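You operate a simulated robot arm through the tools that you are given. There is no shell and no other tool.

The job below is to be done with a simulated robot arm. You get a single attempt, and the scene is never put back.

TASK
The wax is too hot: turn it down to 90, then wax the foot of jar 56.
Fine: wait till the display is at 100 C or under. Put the jar back on the board and shut the lid; the pan stays on. Set down upright: what you pick out.

Only the result counts: the job must be done as asked and must still hold three seconds after the hand-in. Knocking over, shifting, dropping, spilling or breaking anything else fails it. Lids that push on must go on centred and level and be pressed home; caps that screw on are set level and turned clockwise until they are tight.

THE ROBOT
A 7-joint arm with a two-finger parallel gripper, fixed in place. Base frame: the origin is at the foot of the arm, x ahead of it, y to its left, z up; the work surface is at about z = 0.8. Units: m, rad, N and s.
Its first joint turns from -2.304 to 2.304 rad. Payload 3.91 kg.
The tool frame sits at the grasp point between the pads (the TCP): z along the fingers, y along the line on which they close. The tips reach 0.03 m beyond it. The gripper opens to 0.11 m. The fingers are 0.02 m wide and 0.01 m thick; the gripper's body (0.048 by 0.112 m) begins 0.055 m behind the TCP.
Orientation is that of the tool frame in the base frame, as a unit quaternion [x, y, z, w]. With the fingers straight down and closing along the base's y, the tool's x points along the base's -x, its y along +y and its z along -z.

THE INTERFACE
- The arm moves only by the tool arm_command. Its argument "increments" is a list of rows, each a list of 7 numbers: the finger opening in m, from 0 to 0.11, then the shift along the base's x, y, z in m, then the turn, a rotation vector about the base's x, y, z in degrees. In form: [[claw, dx, dy, dz, rx, ry, rz], ...]. A call has 1 to 20 rows; each row shifts and turns the commanded pose from where the row before left it. Each row takes 0.2 s and may step no farther than 0.05 m and 0.15 rad from the row before; otherwise, or with a gripper value out of range, the whole call is refused. A pose out of reach is approached as far as the arm can. The call stops where the force on the tool passes 90 N (or 10 N more than at its start, if that is more) or the arm is blocked; 0.2 s more then pass. Each finger travels about 0.108 m/s and halts on what it meets, pressing with about 30 N; the grip force reading is that of the motor and also rises with nothing between the fingers. The clock runs only during rows and for 0.2 s after the last one: add rows that do not move to give the fingers time. It gives the time, the measured TCP pose, the force on the tool (base axes), the opening and the grip force at its end, in the units of the frame above (readings bear some noise), with the torque about the TCP (base axes, N m) and any sound that the robot's microphone picked up, and new pictures: "show" is both (left out), scene, wrist or none.
- Cameras (640 x 400 px; columns grow to the right, rows downward): "scene" is fixed at [0.0454, 0.4982, 1.6138]; the picture's right is [-0.75, -0.66, 0.00], its down [-0.35, 0.40, -0.85] and it looks along [0.56, -0.64, -0.53] (base axes); focal length 312 px, centre (320, 200). "wrist" rides on the gripper at [0.072, 0.017, -0.103] in the tool frame; the picture's right is [-0.23, 0.97, 0.00], its down [-0.76, -0.18, -0.62] and it looks along [-0.61, -0.14, 0.78] (tool axes); focal length 222 px, centre (320, 200). There is no depth. A picture from a camera that has moved, and an enlarged one, comes with that camera's place and axes in the base frame and with its lens.
- enlarge(camera, box): a new picture of the part [left, top, right, bottom] of that camera's present view, enlarged. No time passes.
- finish_job(): hands the job in; it is judged then, once.

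Places have to be worked out from the pictures, the camera data and where the tool is seen. Open the gripper and draw the arm clear of the work before you hand the job in, unless the task says otherwise.

The tools are called as a command line: name --pt "numbers of a row" for each row, then --argument value for the rest, lists and objects as JSON in quotes. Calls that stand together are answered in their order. arm_command: Moves the arm, as the interface text tells. Its arguments: {"type":"object","properties":{"increments":{"type":"array","items":{"type":"array","items":{"type":"number"}}},"show":{"type":"string","enum":["both","scene","wrist","none"]}},"required":["increments"]} The other tools are called the same way: enlarge (camera, box) takes an enlarged picture of a part of a camera's view; finish_job () hands the job in.

At the start:

```text
clock: 0.0
eef_pos: [0.4637, -0.3498, 1.2144]
tool_rot: [0.0, 1.0, 0.0, 0.0]
wrist_force: [-0.4, -0.5, 0.3]
ft_torque: [0.01, 0.01, -0.02]
opening: 0.1098
finger_force: 0.1
```

scene: 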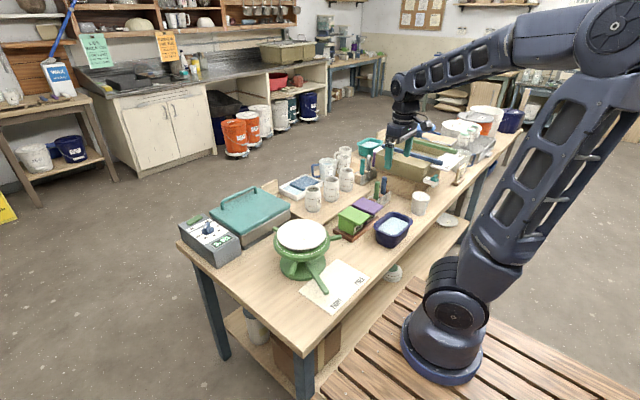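
wrist: 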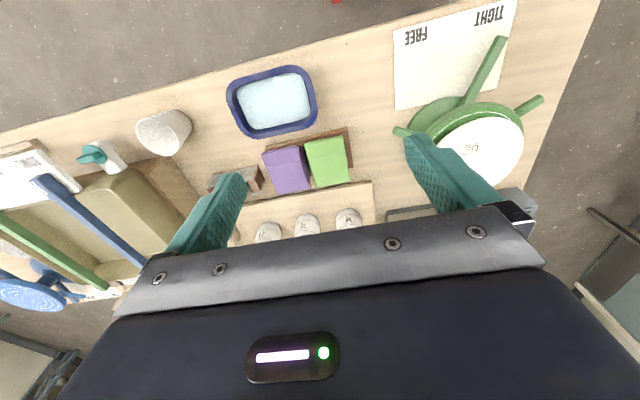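

I'll look closely at the scene first: the pan with its lid and control box, the jars on the board, and the other items.

enlarge --camera "scene" --box '[170, 170, 310, 270]'

enlarge --camera "scene" --box '[270, 130, 410, 220]'

enlarge --camera "scene" --box '[170, 200, 270, 270]'

enlarge --camera "wrist" --box '[200, 120, 440, 270]'

```text
4.00 times, centred on (240, 220) of scene
camera zoom: at [0.0454, 0.4982, 1.6138], right [-0.75, -0.66, 0.0], down [-0.35, 0.4, -0.85], along [0.56, -0.64, -0.53], focal length 1246 px, centre (640, 120)
```

zoom: 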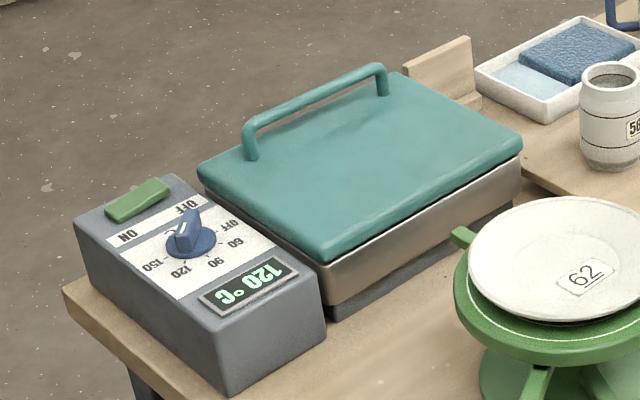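

```text
4.44 times, centred on (340, 175) of scene
camera zoom: at [0.0454, 0.4982, 1.6138], right [-0.75, -0.66, 0.0], down [-0.35, 0.4, -0.85], along [0.56, -0.64, -0.53], focal length 1385 px, centre (231, 311)
```

zoom: 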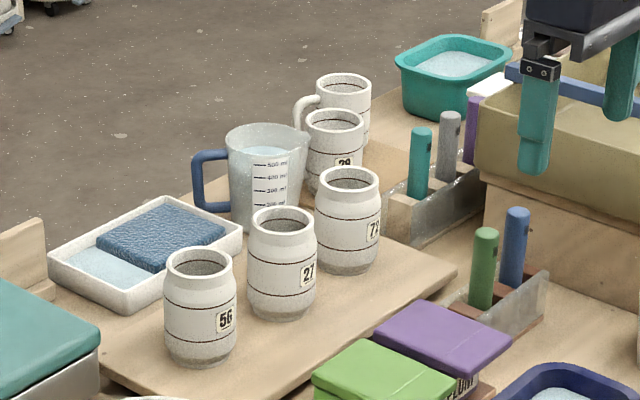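

```text
5.71 times, centred on (220, 235) of scene
camera zoom: at [0.0454, 0.4982, 1.6138], right [-0.75, -0.66, 0.0], down [-0.35, 0.4, -0.85], along [0.56, -0.64, -0.53], focal length 1780 px, centre (891, 0)
```

zoom: 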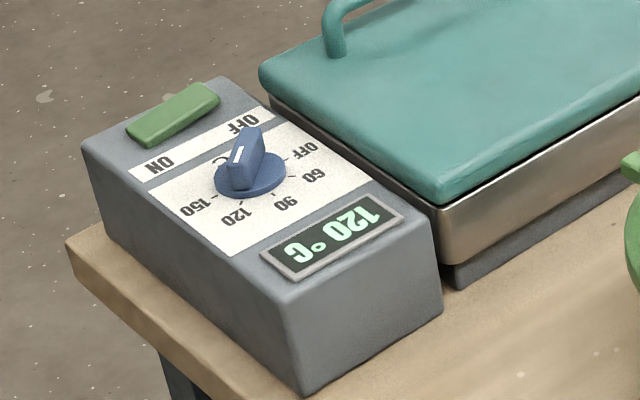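

```text
2.67 times, centred on (320, 195) of wrist
camera zoom: at [0.3927, -0.3345, 1.3183], right [0.23, 0.97, 0.0], down [0.76, -0.18, 0.62], along [0.61, -0.14, -0.78], focal length 592 px, centre (320, 213)
```

zoom: 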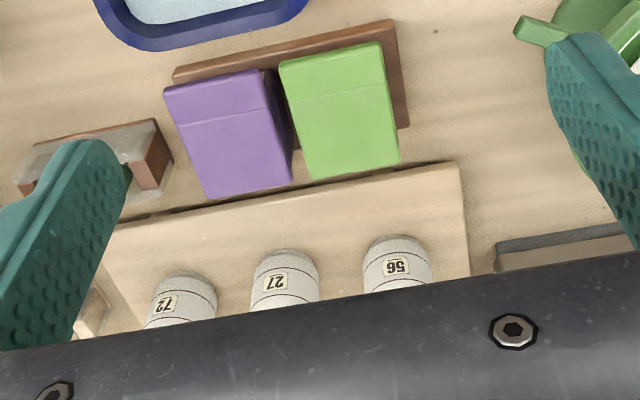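

The control box sits at about x 0.98, y 0.07 with its top near z 0.88, and jar 56 stands near (0.86, -0.38). I move the hand high above the box to look at the dial with the wrist camera.

arm_command --pt "0.11 0.02 0.038 0 0 0 0" --pt "0.11 0.02 0.038 0 0 0 0" --pt "0.11 0.02 0.038 0 0 0 0" --pt "0.11 0.02 0.038 0 0 0 0" --pt "0.11 0.02 0.038 0 0 0 0" --pt "0.11 0.02 0.038 0 0 0 0" --pt "0.11 0.02 0.038 0 0 0 0" --pt "0.11 0.02 0.038 0 0 0 0" --pt "0.11 0.02 0.038 0 0 0 0" --pt "0.11 0.02 0.038 0 0 0 0" --pt "0.11 0.02 0.038 0 0 0 0" --pt "0.11 0.0 0.0 0 0 0 0"

```text
clock: 2.6
eef_pos: [0.6854, 0.067, 1.2088]
tool_rot: [0.0, 1.0, 0.0, 0.0]
wrist_force: [-0.2, -0.4, 0.4]
ft_torque: [0.02, -0.01, 0.0]
opening: 0.11
finger_force: 0.1
camera wrist: at [0.6131, 0.0842, 1.3133], right [0.23, 0.97, 0.0], down [0.76, -0.18, 0.62], along [0.61, -0.14, -0.78], focal length 222 px, centre (320, 200)
```

scene: 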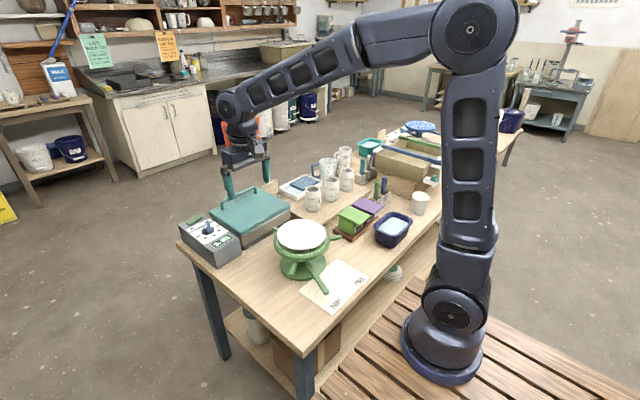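
wrist: 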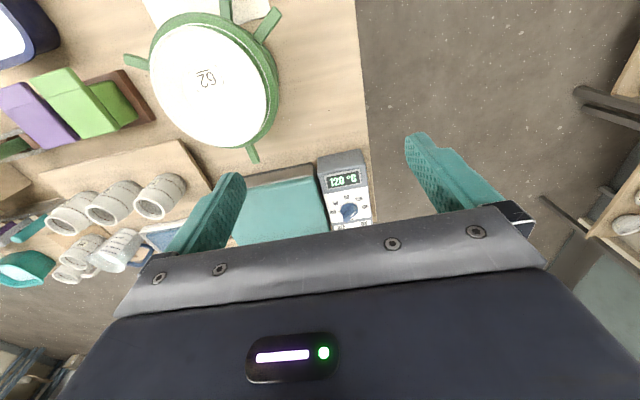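

The dial is in view between the fingers; I enlarge it to see where the knob points.

enlarge --camera "wrist" --box '[300, 140, 390, 235]'

enlarge --camera "wrist" --box '[0, 130, 250, 290]'

```text
4.21 times, centred on (345, 188) of wrist
camera zoom: at [0.6131, 0.0842, 1.3133], right [0.23, 0.97, 0.0], down [0.76, -0.18, 0.62], along [0.61, -0.14, -0.78], focal length 935 px, centre (215, 253)
```

zoom: 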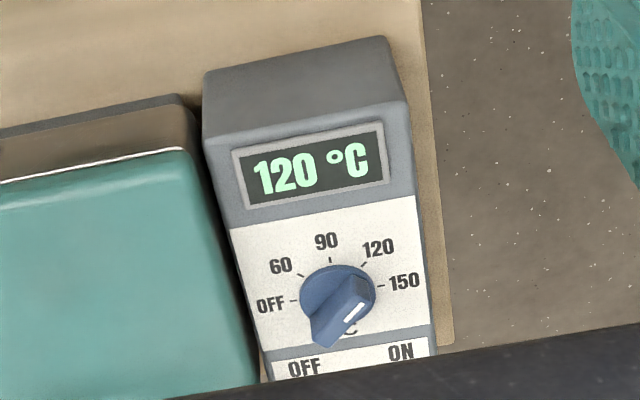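

```text
2.50 times, centred on (125, 210) of wrist
camera zoom: at [0.6131, 0.0842, 1.3133], right [0.23, 0.97, 0.0], down [0.76, -0.18, 0.62], along [0.61, -0.14, -0.78], focal length 555 px, centre (808, 175)
```

zoom: 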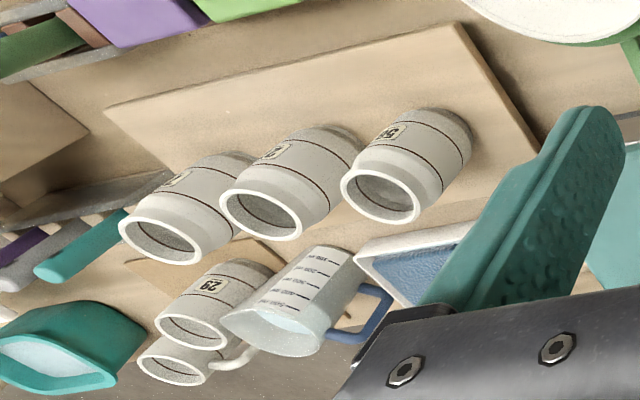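

The knob's ridge points at 120, with 90 one 45° step counter-clockwise (seen from above). I move nearer for better measurements of the dial and the lid's handle and hinge.

arm_command --pt "0.11 0.035 0.0 -0.02 0 0 0" --pt "0.11 0.035 0.0 -0.02 0 0 0" --pt "0.11 0.035 0.0 -0.02 0 0 0" --pt "0.11 0.035 0.0 -0.02 0 0 0" --pt "0.11 0.0 0.0 0.0 0 0 0"

enlarge --camera "wrist" --box '[220, 40, 440, 220]'

enlarge --camera "wrist" --box '[0, 0, 300, 200]'

```text
clock: 3.8
eef_pos: [0.8236, 0.0658, 1.1338]
tool_rot: [0.0, 1.0, 0.0, 0.0]
wrist_force: [-0.5, -0.4, 0.0]
ft_torque: [-0.01, -0.04, 0.01]
opening: 0.11
finger_force: 0.0
camera wrist: at [0.752, 0.0822, 1.2387], right [0.23, 0.97, 0.0], down [0.76, -0.18, 0.62], along [0.61, -0.14, -0.78], focal length 222 px, centre (320, 200)
```

scene: 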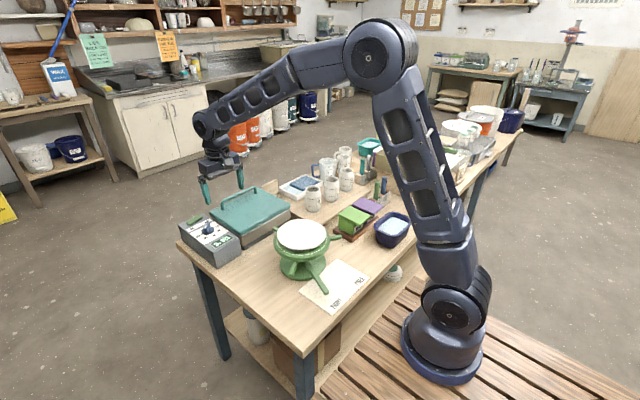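
wrist: 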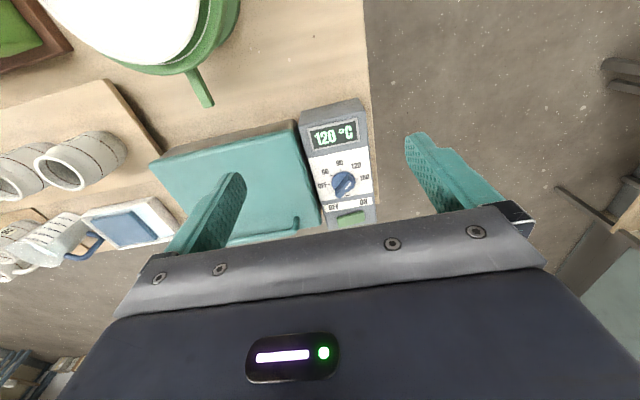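

```text
2.22 times, centred on (330, 130) of wrist
camera zoom: at [0.752, 0.0822, 1.2387], right [0.23, 0.97, 0.0], down [0.76, -0.18, 0.62], along [0.61, -0.14, -0.78], focal length 494 px, centre (298, 356)
```

zoom: 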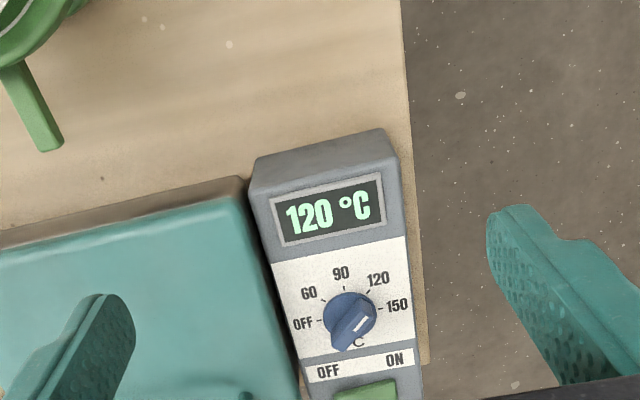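

```text
2.00 times, centred on (150, 100) of wrist
camera zoom: at [0.752, 0.0822, 1.2387], right [0.23, 0.97, 0.0], down [0.76, -0.18, 0.62], along [0.61, -0.14, -0.78], focal length 444 px, centre (660, 400)
```

zoom: 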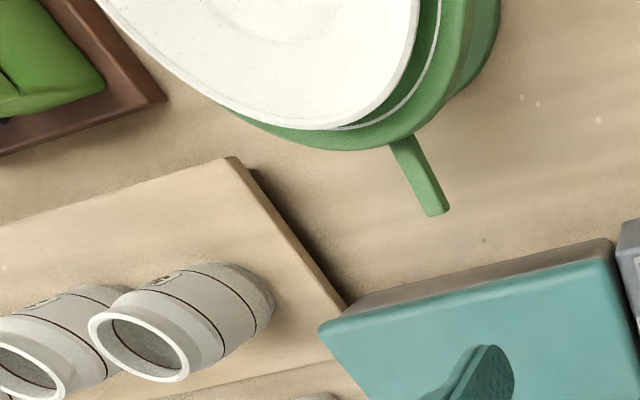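

The box is square to the axes; the knob is at about (0.995, 0.071), pointing toward (-x,+y) for 120, and 90 lies toward -x. I hover above the knob with the fingers turned -45° to straddle the ridge, and check reach.

arm_command --pt "0.06 0.0286 0.0009 -0.02 0 0 -7.5" --pt "0.06 0.0286 0.0009 -0.02 0 0 -7.5" --pt "0.06 0.0286 0.0009 -0.02 0 0 -7.5" --pt "0.06 0.0286 0.0009 -0.02 0 0 -7.5" --pt "0.06 0.0286 0.0009 -0.02 0 0 -7.5" --pt "0.06 0.0286 0.0009 -0.02 0 0 -7.5" --pt "0.06 0 0 0 0 0 0" --pt "0.06 0 0 0 0 0 0"

```text
clock: 5.6
eef_pos: [0.9961, 0.0724, 1.0121]
tool_rot: [0.383, 0.924, 0.001, 0.0]
wrist_force: [-0.2, 0.3, -0.4]
ft_torque: [0.01, 0.01, 0.0]
opening: 0.0599
finger_force: 0.0
camera wrist: at [0.9566, 0.1368, 1.1163], right [0.85, 0.53, 0.0], down [0.41, -0.66, 0.62], along [0.33, -0.53, -0.78], focal length 222 px, centre (320, 200)
```

scene: 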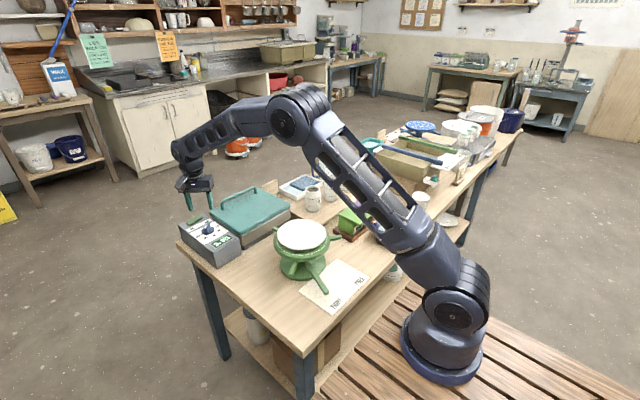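
wrist: 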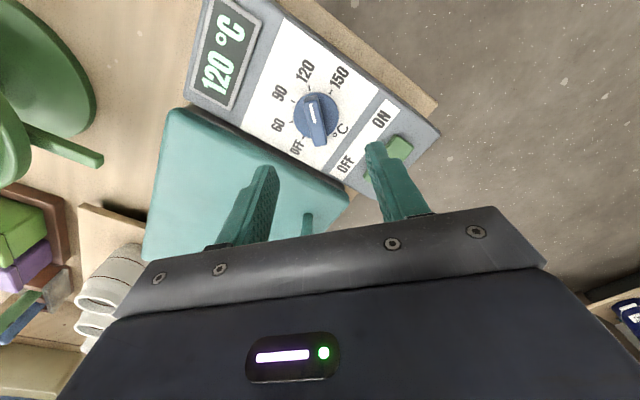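

The pose is reachable. I enlarge to fix the knob's centre and ridge direction relative to the fingers.

enlarge --camera "wrist" --box '[260, 60, 380, 160]'

enlarge --camera "scene" --box '[165, 170, 265, 270]'

```text
4.00 times, centred on (320, 110) of wrist
camera zoom: at [0.9566, 0.1368, 1.1163], right [0.85, 0.53, 0.0], down [0.41, -0.66, 0.62], along [0.33, -0.53, -0.78], focal length 888 px, centre (320, 560)
```

zoom: 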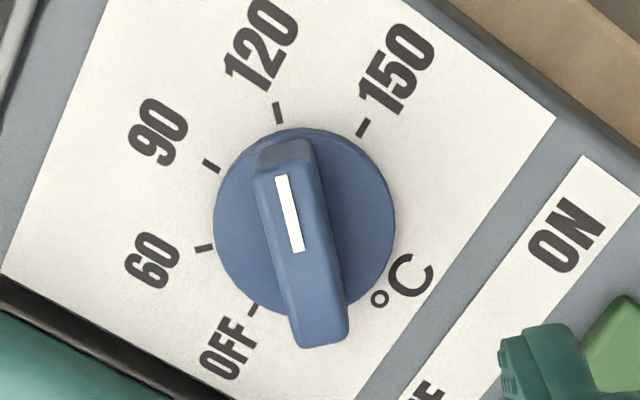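

```text
4.00 times, centred on (215, 220) of scene
camera zoom: at [0.0454, 0.4982, 1.6138], right [-0.75, -0.66, 0.0], down [-0.35, 0.4, -0.85], along [0.56, -0.64, -0.53], focal length 1246 px, centre (740, 120)
```

zoom: 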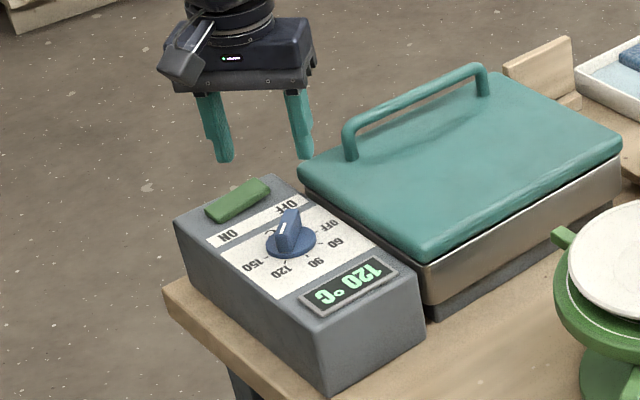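

Ridge centre is about (0.993, 0.071), top near z 0.905, running exactly along the 120 line. I descend so the tips reach about z 0.892 on both sides of the ridge.

arm_command --pt "0.05 -0.003 -0.0013 -0.025 0 0 0" --pt "0.05 0 0 -0.025 0 0 0" --pt "0.05 0 0 -0.02 0 0 0" --pt "0.05 0 0 -0.01 0 0 0" --pt "0.05 0 0 -0.007 0 0 0" --pt "0.05 0 0 0 0 0 0"

enlarge --camera "scene" --box '[165, 170, 265, 270]'

```text
clock: 7.0
eef_pos: [0.9936, 0.072, 0.9269]
tool_rot: [0.384, 0.924, 0.0, 0.0]
wrist_force: [-0.2, -0.5, -0.1]
ft_torque: [-0.01, 0.01, -0.02]
opening: 0.0501
finger_force: 0.1
camera wrist: at [0.955, 0.1343, 1.0309], right [0.85, 0.53, 0.0], down [0.41, -0.66, 0.62], along [0.33, -0.53, -0.78], focal length 222 px, centre (320, 200)
```

scene: 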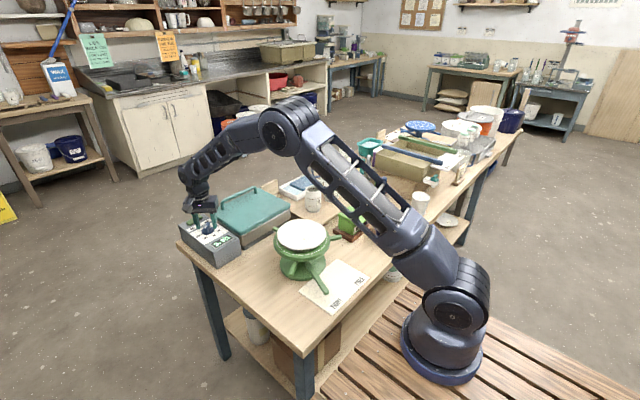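
wrist: 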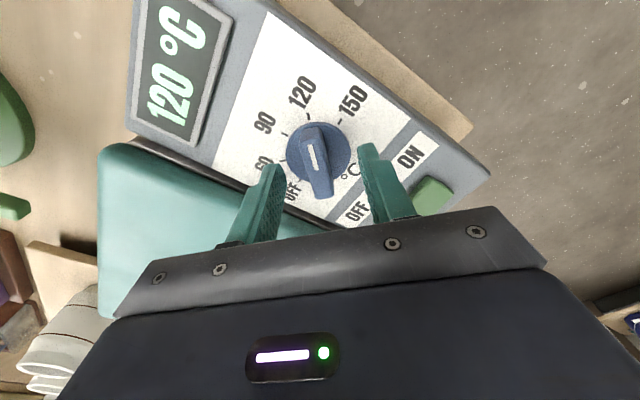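

```text
4.00 times, centred on (215, 220) of scene
camera zoom: at [0.0454, 0.4982, 1.6138], right [-0.75, -0.66, 0.0], down [-0.35, 0.4, -0.85], along [0.56, -0.64, -0.53], focal length 1246 px, centre (740, 120)
```

zoom: 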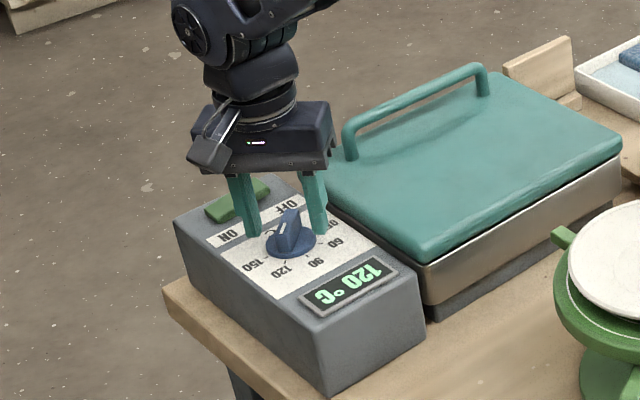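

Tips straddle the ridge. I go 6 mm lower and close on it.

arm_command --pt "0.05 0 0 -0.006 0 0 0" --pt "0.05 0 0 0 0 0 0" --pt "0.03 0 0 0 0 0 0" --pt "0.005 0 0 0 0 0 0" --pt "0.005 0 0 0 0 0 0" --show "wrist"

```text
clock: 8.2
eef_pos: [0.9915, 0.0713, 0.9207]
tool_rot: [0.384, 0.923, 0.0, 0.0]
wrist_force: [-14.3, -6.9, -0.6]
ft_torque: [-0.01, 0.16, 0.03]
opening: 0.0141
finger_force: 45.2
camera wrist: at [0.9538, 0.1343, 1.0246], right [0.85, 0.53, 0.0], down [0.41, -0.66, 0.62], along [0.33, -0.53, -0.78], focal length 222 px, centre (320, 200)
```

wrist: 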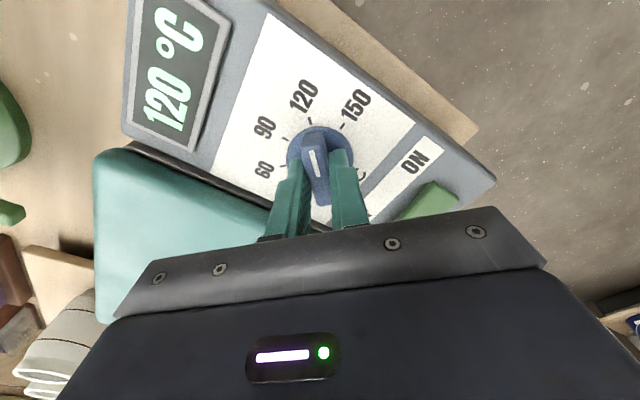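

Gripped at 14 mm with a small sideways load, so I shift 2 mm to ease it and turn the knob +45° (counter-clockwise) to 90.

arm_command --pt "0.005 -0.002 -0.001 0 0 0 0" --pt "0.005 0 0 0 0 0 7.5" --pt "0.005 0 0 0 0 0 7.5" --pt "0.005 0 0 0 0 0 7.5" --pt "0.005 0 0 0 0 0 7.5" --pt "0.005 0 0 0 0 0 7.5" --pt "0.005 0 0 0 0 0 7.5" --pt "0.005 0 0 0 0 0 0"

enlarge --camera "wrist" --box '[260, 60, 400, 220]'

```text
clock: 10.0
eef_pos: [0.9934, 0.0702, 0.9207]
tool_rot: [-0.001, 1.0, 0.001, 0.001]
wrist_force: [37.8, 32.0, -10.1]
ft_torque: [0.32, -0.92, -0.03]
opening: 0.0141
finger_force: 44.8
camera wrist: at [0.9203, 0.0881, 1.0246], right [0.23, 0.97, 0.0], down [0.76, -0.18, 0.62], along [0.61, -0.14, -0.78], focal length 222 px, centre (320, 200)
```

scene: 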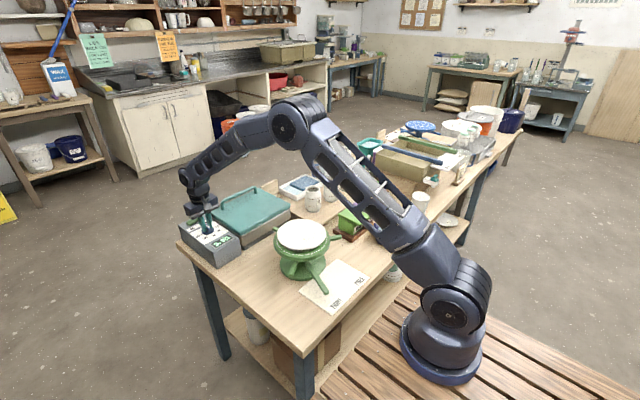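
wrist: 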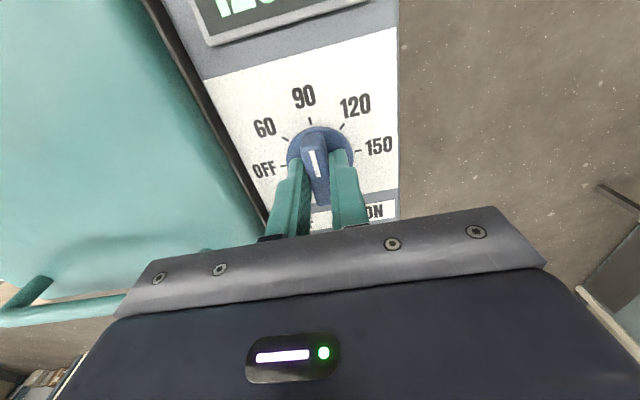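

```text
2.50 times, centred on (330, 140) of wrist
camera zoom: at [0.9203, 0.0881, 1.0246], right [0.23, 0.97, 0.0], down [0.76, -0.18, 0.62], along [0.61, -0.14, -0.78], focal length 555 px, centre (295, 350)
```

zoom: 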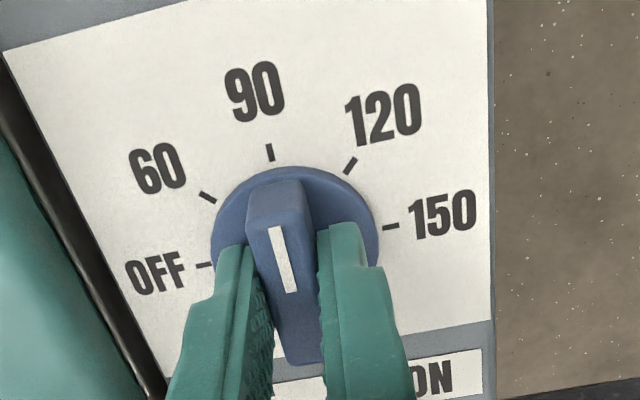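

The mark now stands at 90. I ease the side load before letting go.

arm_command --pt "0.005 0.002 0 0 0 0 0" --pt "0.005 0 0 0 0 0 0" --show "none"

```text
clock: 10.6
eef_pos: [0.9929, 0.0711, 0.9204]
tool_rot: [-0.001, 1.0, 0.0, -0.001]
wrist_force: [5.6, 36.1, 9.4]
ft_torque: [0.64, 0.98, -0.05]
opening: 0.014
finger_force: 45.1
```

arm_command --pt "0.005 0 0.002 0 0 0 0" --pt "0.005 0 0 0 0 0 0" --show "none"

```text
clock: 11.2
eef_pos: [0.9929, 0.0716, 0.9201]
tool_rot: [0.001, 1.0, -0.001, -0.001]
wrist_force: [-15.9, 18.2, 14.6]
ft_torque: [0.63, 1.19, -0.03]
opening: 0.0139
finger_force: 45.3
```

The side load is down to about 18 N; I open the fingers evenly and rise straight up to look at the dial.

arm_command --pt "0.03 0 0 0 0 0 0" --pt "0.05 0 0 0 0 0 0" --pt "0.05 0 0 0.03 0 0 0" --pt "0.05 0 0 0.04 0 0 0" --pt "0.05 -0.03 0 0.04 0 0 0" --pt "0.05 -0.04 0 0.02 0 0 0" --pt "0.05 -0.04 0 0.02 0 0 0" --pt "0.05 0 0 0 0 0 0"

enlarge --camera "wrist" --box '[220, 40, 440, 220]'

enlarge --camera "scene" --box '[165, 170, 325, 270]'

```text
clock: 13.0
eef_pos: [0.8821, 0.0681, 1.072]
tool_rot: [0.0, 1.0, 0.001, 0.0]
wrist_force: [0.0, -0.7, -0.5]
ft_torque: [-0.03, 0.05, 0.01]
opening: 0.0499
finger_force: 0.1
camera wrist: at [0.811, 0.085, 1.1771], right [0.23, 0.97, 0.0], down [0.76, -0.18, 0.62], along [0.61, -0.14, -0.78], focal length 222 px, centre (320, 200)
```

scene: 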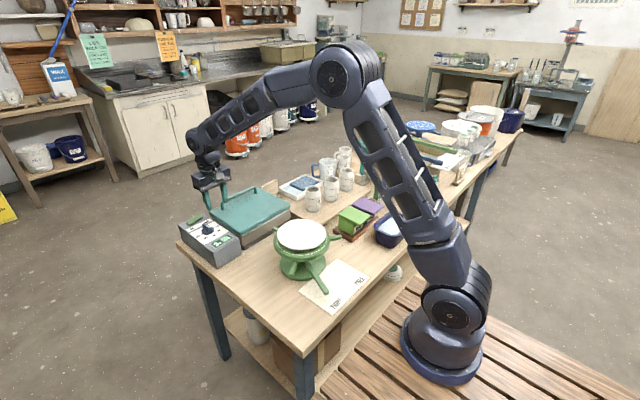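
wrist: 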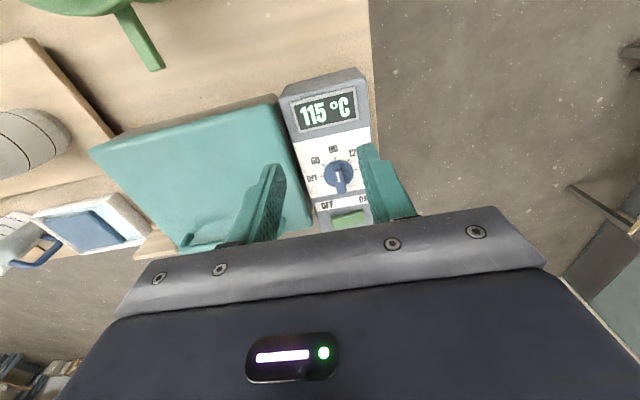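

```text
2.22 times, centred on (330, 130) of wrist
camera zoom: at [0.811, 0.085, 1.1771], right [0.23, 0.97, 0.0], down [0.76, -0.18, 0.62], along [0.61, -0.14, -0.78], focal length 494 px, centre (298, 356)
```

zoom: 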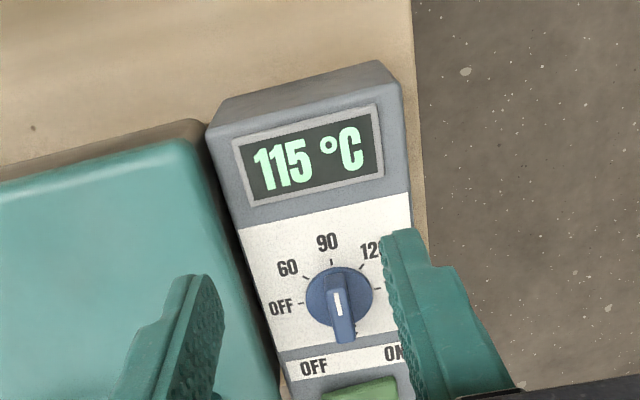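

```text
4.00 times, centred on (245, 220) of scene
camera zoom: at [0.0454, 0.4982, 1.6138], right [-0.75, -0.66, 0.0], down [-0.35, 0.4, -0.85], along [0.56, -0.64, -0.53], focal length 1246 px, centre (620, 120)
```

zoom: 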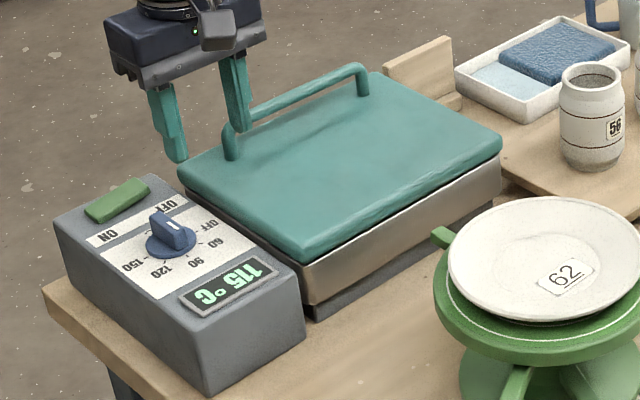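

The display has dropped to 115 and the knob is on 90. While it cools I look at the lid's near edge and handle to see how it opens.

arm_command --pt "0.05 -0.035 -0.035 0 0 0 0" --pt "0.05 -0.035 -0.035 0 0 0 0" --pt "0.05 -0.035 -0.035 0 0 0 0" --pt "0.05 -0.035 -0.035 0 0 0 0" --pt "0.05 -0.02 -0.035 -0.01 0 0 0" --pt "0.05 0 0 0 0 0 0"

enlarge --camera "wrist" --box '[130, 40, 440, 230]'

enlarge --camera "scene" --box '[165, 170, 325, 270]'

```text
clock: 14.4
eef_pos: [0.7211, -0.105, 1.0588]
tool_rot: [0.002, 1.0, 0.0, 0.0]
wrist_force: [-0.5, 0.1, 0.2]
ft_torque: [0.01, 0.05, 0.0]
opening: 0.0499
finger_force: 0.1
camera wrist: at [0.6497, -0.0885, 1.1632], right [0.23, 0.97, 0.0], down [0.76, -0.18, 0.62], along [0.61, -0.14, -0.78], focal length 222 px, centre (320, 200)
```

scene: 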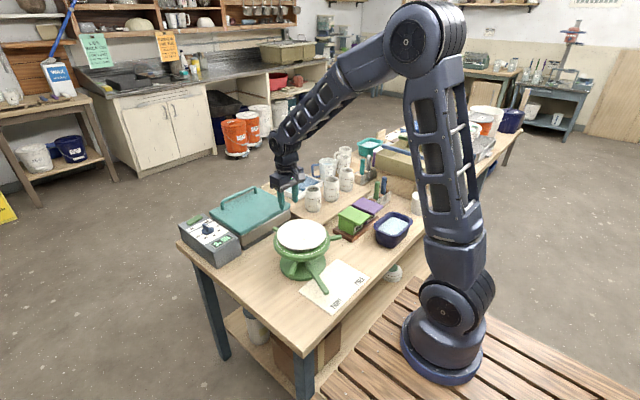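
wrist: 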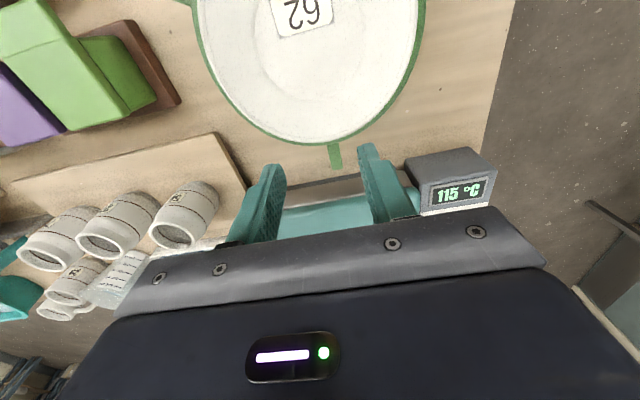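

```text
2.06 times, centred on (285, 135) of wrist
camera zoom: at [0.6497, -0.0885, 1.1632], right [0.23, 0.97, 0.0], down [0.76, -0.18, 0.62], along [0.61, -0.14, -0.78], focal length 459 px, centre (392, 334)
```

zoom: 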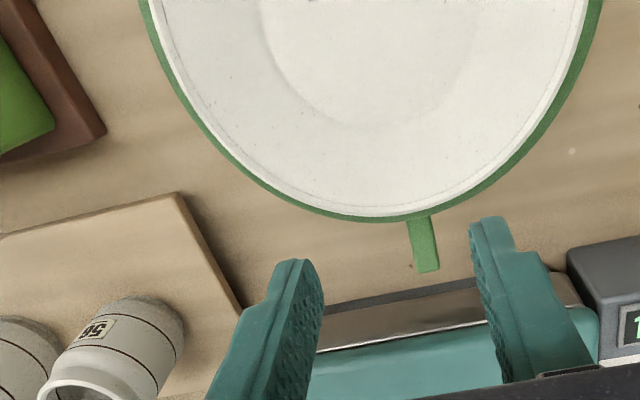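

```text
4.00 times, centred on (245, 220) of scene
camera zoom: at [0.0454, 0.4982, 1.6138], right [-0.75, -0.66, 0.0], down [-0.35, 0.4, -0.85], along [0.56, -0.64, -0.53], focal length 1246 px, centre (620, 120)
```

zoom: 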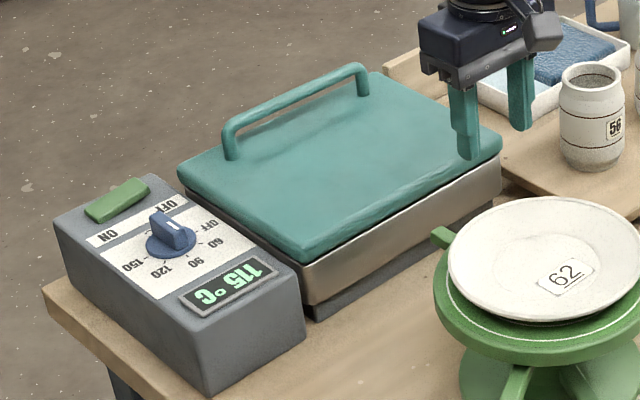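

The lid's handle bar runs along y at about x 1.07 (y -0.06 to -0.23, z ~0.92) at the far edge, so the hinge should be on the near (-x) side. I yaw the hand 90° so the fingers will close across the bar, staying high.

arm_command --pt "0.06 0.01 -0.003 0.01 0 0 7.5" --pt "0.06 0.01 -0.003 0.01 0 0 7.5" --pt "0.06 0.01 -0.003 0.01 0 0 7.5" --pt "0.06 0.01 -0.003 0.01 0 0 7.5" --pt "0.06 0.01 -0.003 0.01 0 0 7.5" --pt "0.06 0.01 -0.003 0.01 0 0 7.5" --pt "0.06 0.01 -0.003 0.01 0 0 7.5" --pt "0.06 0.01 -0.003 0.01 0 0 7.5" --pt "0.06 0.01 -0.003 0.0 0 0 7.5" --pt "0.06 0.01 -0.003 0.0 0 0 7.5" --pt "0.06 0.01 -0.003 0.0 0 0 7.5" --pt "0.06 0.01 -0.003 0.0 0 0 7.5" --pt "0.06 0 0 0 0 0 0"

```text
clock: 17.2
eef_pos: [0.8438, -0.1403, 1.1409]
tool_rot: [0.707, -0.707, 0.0, 0.0]
wrist_force: [0.6, -0.4, -0.6]
ft_torque: [-0.01, 0.01, 0.0]
opening: 0.06
finger_force: 0.1
camera wrist: at [0.8266, -0.2122, 1.2463], right [-0.97, 0.23, 0.0], down [0.18, 0.76, 0.62], along [0.14, 0.61, -0.78], focal length 222 px, centre (320, 200)
```

scene: 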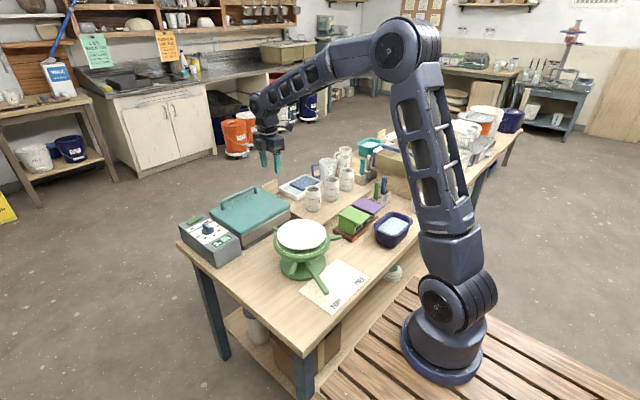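
wrist: 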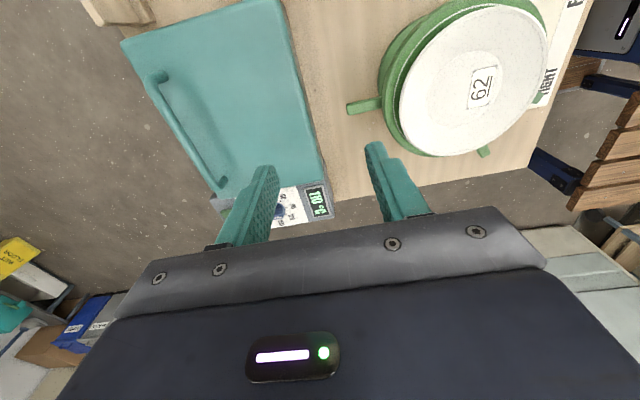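

This view shows the whole lid and handle; I enlarge it for measurement.

enlarge --camera "wrist" --box '[80, 0, 400, 220]'

enlarge --camera "wrist" --box '[110, 30, 250, 215]'

```text
1.82 times, centred on (240, 110) of wrist
camera zoom: at [0.8266, -0.2122, 1.2463], right [-0.97, 0.23, 0.0], down [0.18, 0.76, 0.62], along [0.14, 0.61, -0.78], focal length 404 px, centre (466, 364)
```

zoom: 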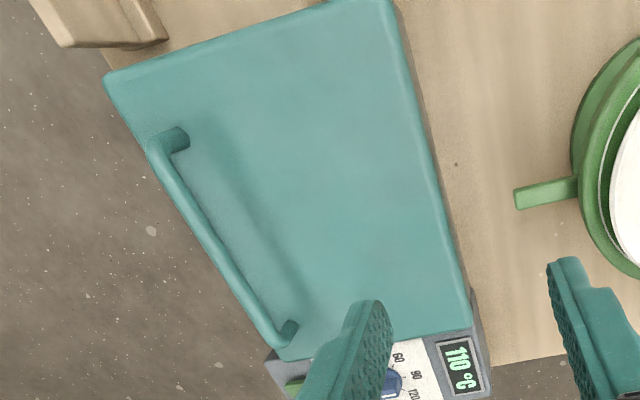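

```text
2.16 times, centred on (180, 122) of wrist
camera zoom: at [0.8266, -0.2122, 1.2463], right [-0.97, 0.23, 0.0], down [0.18, 0.76, 0.62], along [0.14, 0.61, -0.78], focal length 480 px, centre (623, 368)
```

zoom: 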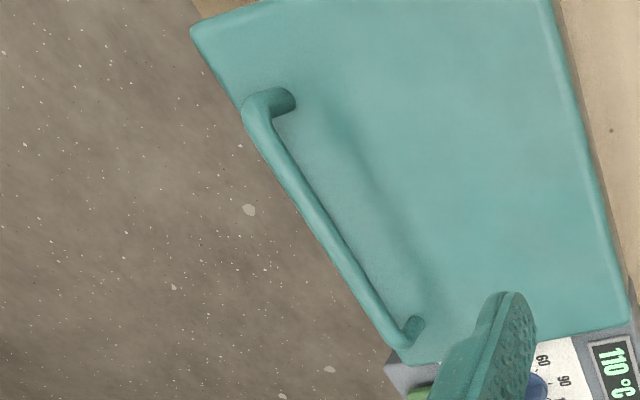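

Matching both cameras puts the lid top at z ≈ 0.90 (x 0.87–1.08, y -0.25–0.01) and the handle bar's centre at about (1.052, -0.12, 0.932). I tilt the tool 45° forward and stop about 10 cm short of the bar along the approach line.

arm_command --pt "0.06 0.0219 0.0035 -0.022 0 -7.5 0" --pt "0.06 0.0219 0.0035 -0.022 0 -7.5 0" --pt "0.06 0.0219 0.0035 -0.022 0 -7.5 0" --pt "0.06 0.0219 0.0035 -0.022 0 -7.5 0" --pt "0.05 0.0219 0.0035 -0.022 0 -7.5 0" --pt "0.036 0.0219 0.0035 -0.022 0 -7.5 0" --pt "0.036 0 0 0 0 0 0"

enlarge --camera "wrist" --box '[200, 60, 420, 220]'

enlarge --camera "scene" --box '[165, 150, 325, 250]'

```text
clock: 18.8
eef_pos: [0.9745, -0.117, 1.0079]
tool_rot: [-0.653, 0.653, -0.271, 0.272]
wrist_force: [-0.8, 0.2, 1.1]
ft_torque: [-0.02, -0.03, 0.02]
opening: 0.0362
finger_force: 0.1
camera wrist: at [0.8902, -0.1894, 1.0695], right [-0.69, 0.23, -0.69], down [-0.32, 0.76, 0.57], along [0.65, 0.61, -0.45], focal length 222 px, centre (320, 200)
```

scene: 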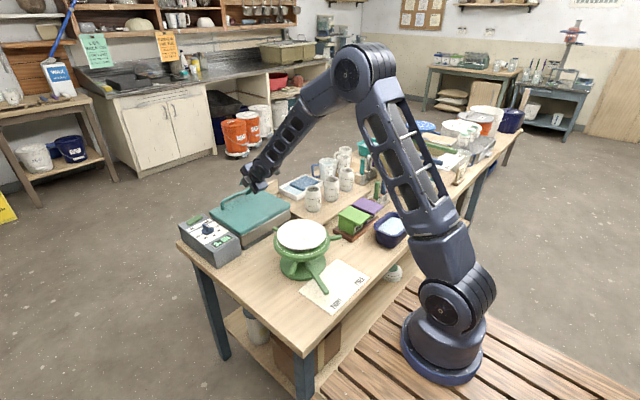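
wrist: 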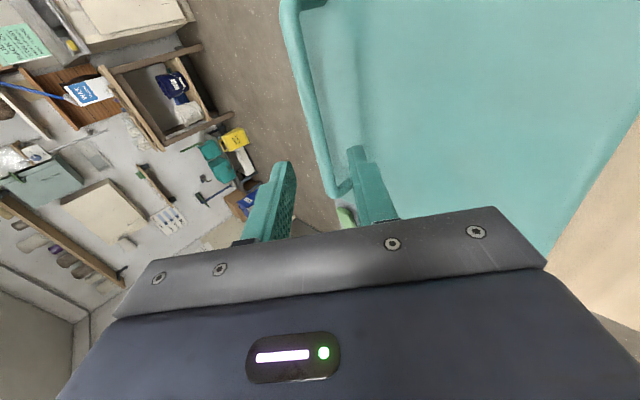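

```text
2.50 times, centred on (310, 140) of wrist
camera zoom: at [0.8902, -0.1894, 1.0695], right [-0.69, 0.23, -0.69], down [-0.32, 0.76, 0.57], along [0.65, 0.61, -0.45], focal length 555 px, centre (345, 350)
```

zoom: 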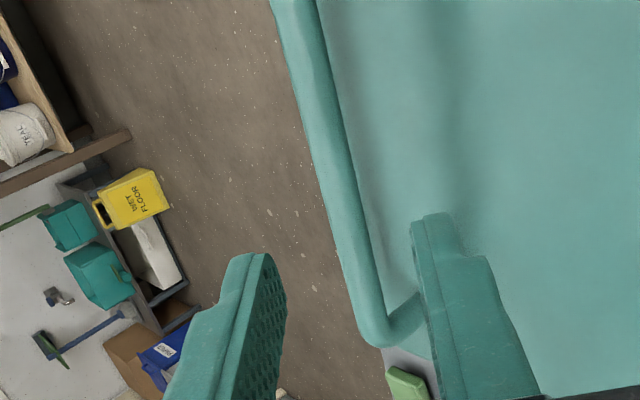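

```text
4.00 times, centred on (245, 200) of scene
camera zoom: at [0.0454, 0.4982, 1.6138], right [-0.75, -0.66, 0.0], down [-0.35, 0.4, -0.85], along [0.56, -0.64, -0.53], focal length 1246 px, centre (620, 200)
```

zoom: 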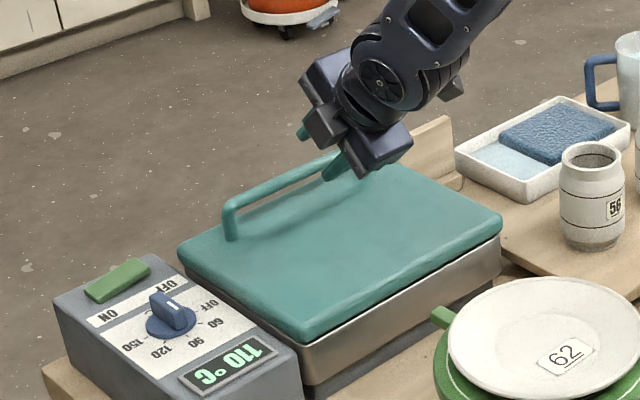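

The bar lies nearly on the approach axis, about 10 cm ahead. I advance 6 cm along the tool axis and re-check centring.

arm_command --pt "0.036 0.0141 0 -0.0141 0 0 0" --pt "0.036 0.0141 0 -0.0141 0 0 0" --pt "0.036 0.0141 0 -0.0141 0 0 0" --pt "0.036 0 0 0 0 0 0"

enlarge --camera "wrist" --box '[200, 60, 420, 220]'

enlarge --camera "scene" --box '[205, 160, 285, 210]'

```text
clock: 19.8
eef_pos: [1.0184, -0.1191, 0.9647]
tool_rot: [0.654, -0.653, 0.27, -0.271]
wrist_force: [1.3, -0.7, 0.5]
ft_torque: [-0.02, -0.01, 0.01]
opening: 0.0359
finger_force: 0.0
camera wrist: at [0.9328, -0.1919, 1.0263], right [-0.69, 0.23, -0.69], down [-0.31, 0.76, 0.57], along [0.65, 0.61, -0.45], focal length 222 px, centre (320, 200)
```

scene: 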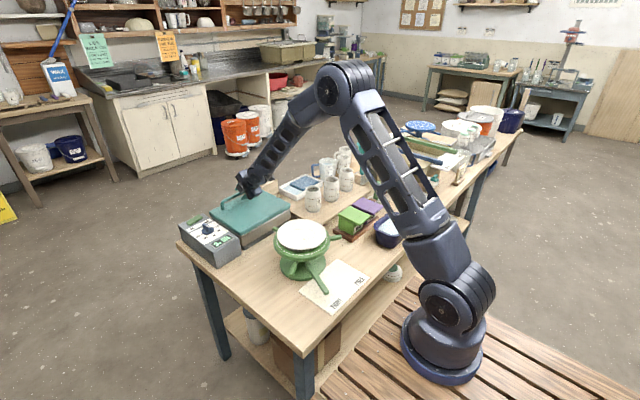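
wrist: 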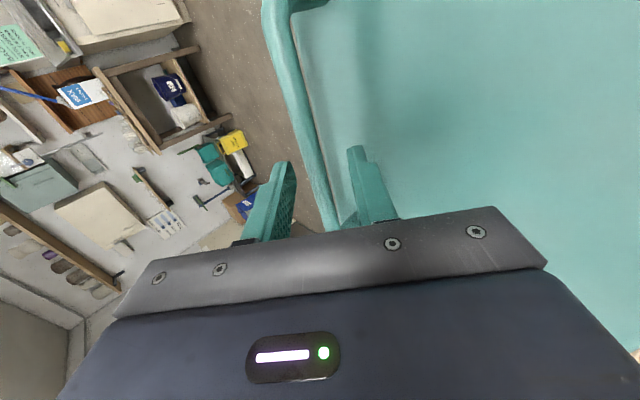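

```text
2.50 times, centred on (310, 140) of wrist
camera zoom: at [0.9328, -0.1919, 1.0263], right [-0.69, 0.23, -0.69], down [-0.31, 0.76, 0.57], along [0.65, 0.61, -0.45], focal length 555 px, centre (345, 350)
```

zoom: 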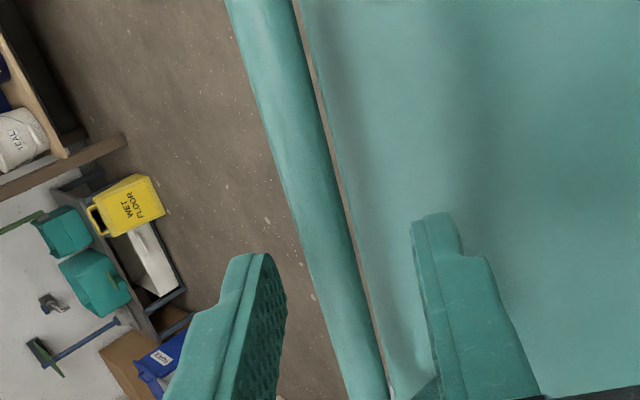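

```text
8.00 times, centred on (245, 185) of scene
camera zoom: at [0.0454, 0.4982, 1.6138], right [-0.75, -0.66, 0.0], down [-0.35, 0.4, -0.85], along [0.56, -0.64, -0.53], focal length 2493 px, centre (920, 320)
```

zoom: 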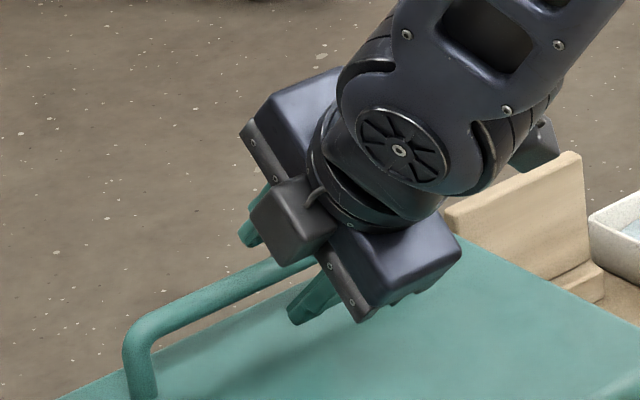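

Scene and wrist views put the bar between the fingertips, 2–3 mm toward the upper finger. I correct 2 mm and advance slowly another 12 mm.

arm_command --pt "0.036 0.006 0 -0.002 0 0 0" --pt "0.036 0.0045 0 -0.0045 0 0 0" --pt "0.036 0 0 0 0 0 0"

enlarge --camera "wrist" --box '[200, 60, 420, 220]'

enlarge --camera "scene" --box '[205, 160, 285, 210]'

```text
clock: 20.6
eef_pos: [1.0286, -0.1175, 0.9603]
tool_rot: [0.654, -0.653, 0.27, -0.27]
wrist_force: [0.3, -0.2, 0.0]
ft_torque: [-0.02, 0.02, 0.01]
opening: 0.0362
finger_force: 0.1
camera wrist: at [0.9438, -0.1905, 1.0223], right [-0.69, 0.23, -0.69], down [-0.31, 0.76, 0.57], along [0.65, 0.61, -0.45], focal length 222 px, centre (320, 200)
```

scene: 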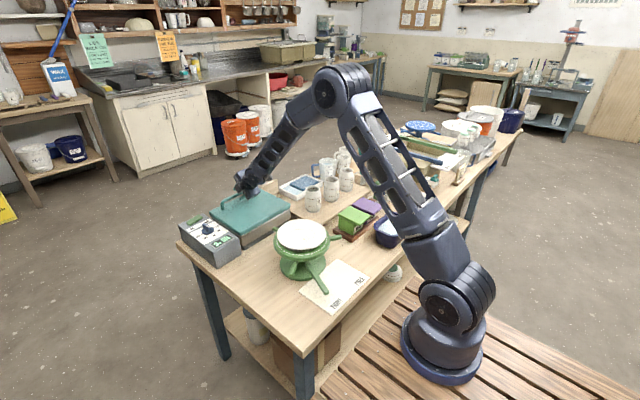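
wrist: 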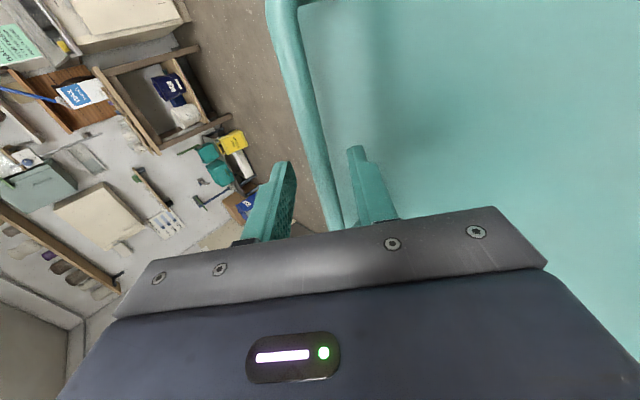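

```text
2.50 times, centred on (310, 140) of wrist
camera zoom: at [0.9438, -0.1905, 1.0223], right [-0.69, 0.23, -0.69], down [-0.31, 0.76, 0.57], along [0.65, 0.61, -0.45], focal length 555 px, centre (345, 350)
```

zoom: 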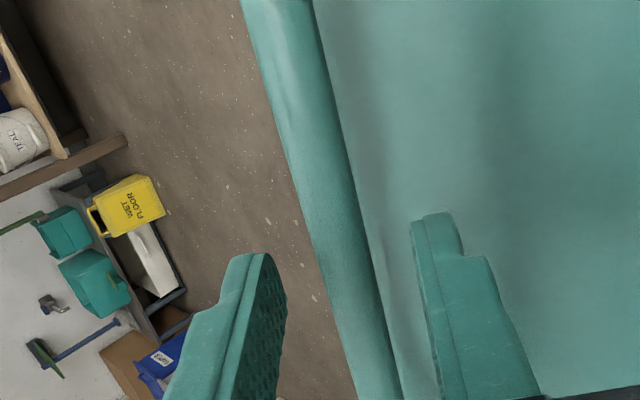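

```text
8.00 times, centred on (245, 185) of scene
camera zoom: at [0.0454, 0.4982, 1.6138], right [-0.75, -0.66, 0.0], down [-0.35, 0.4, -0.85], along [0.56, -0.64, -0.53], focal length 2493 px, centre (920, 320)
```

zoom: 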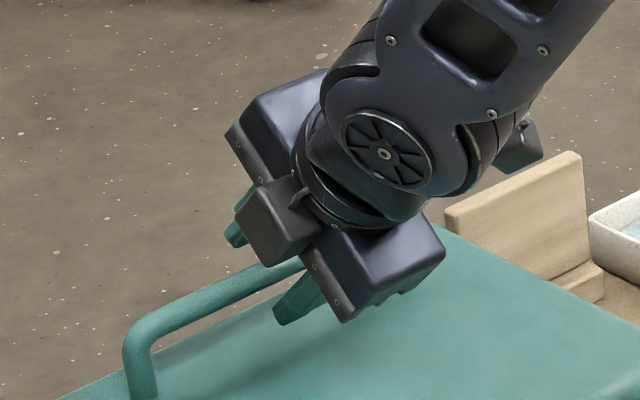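

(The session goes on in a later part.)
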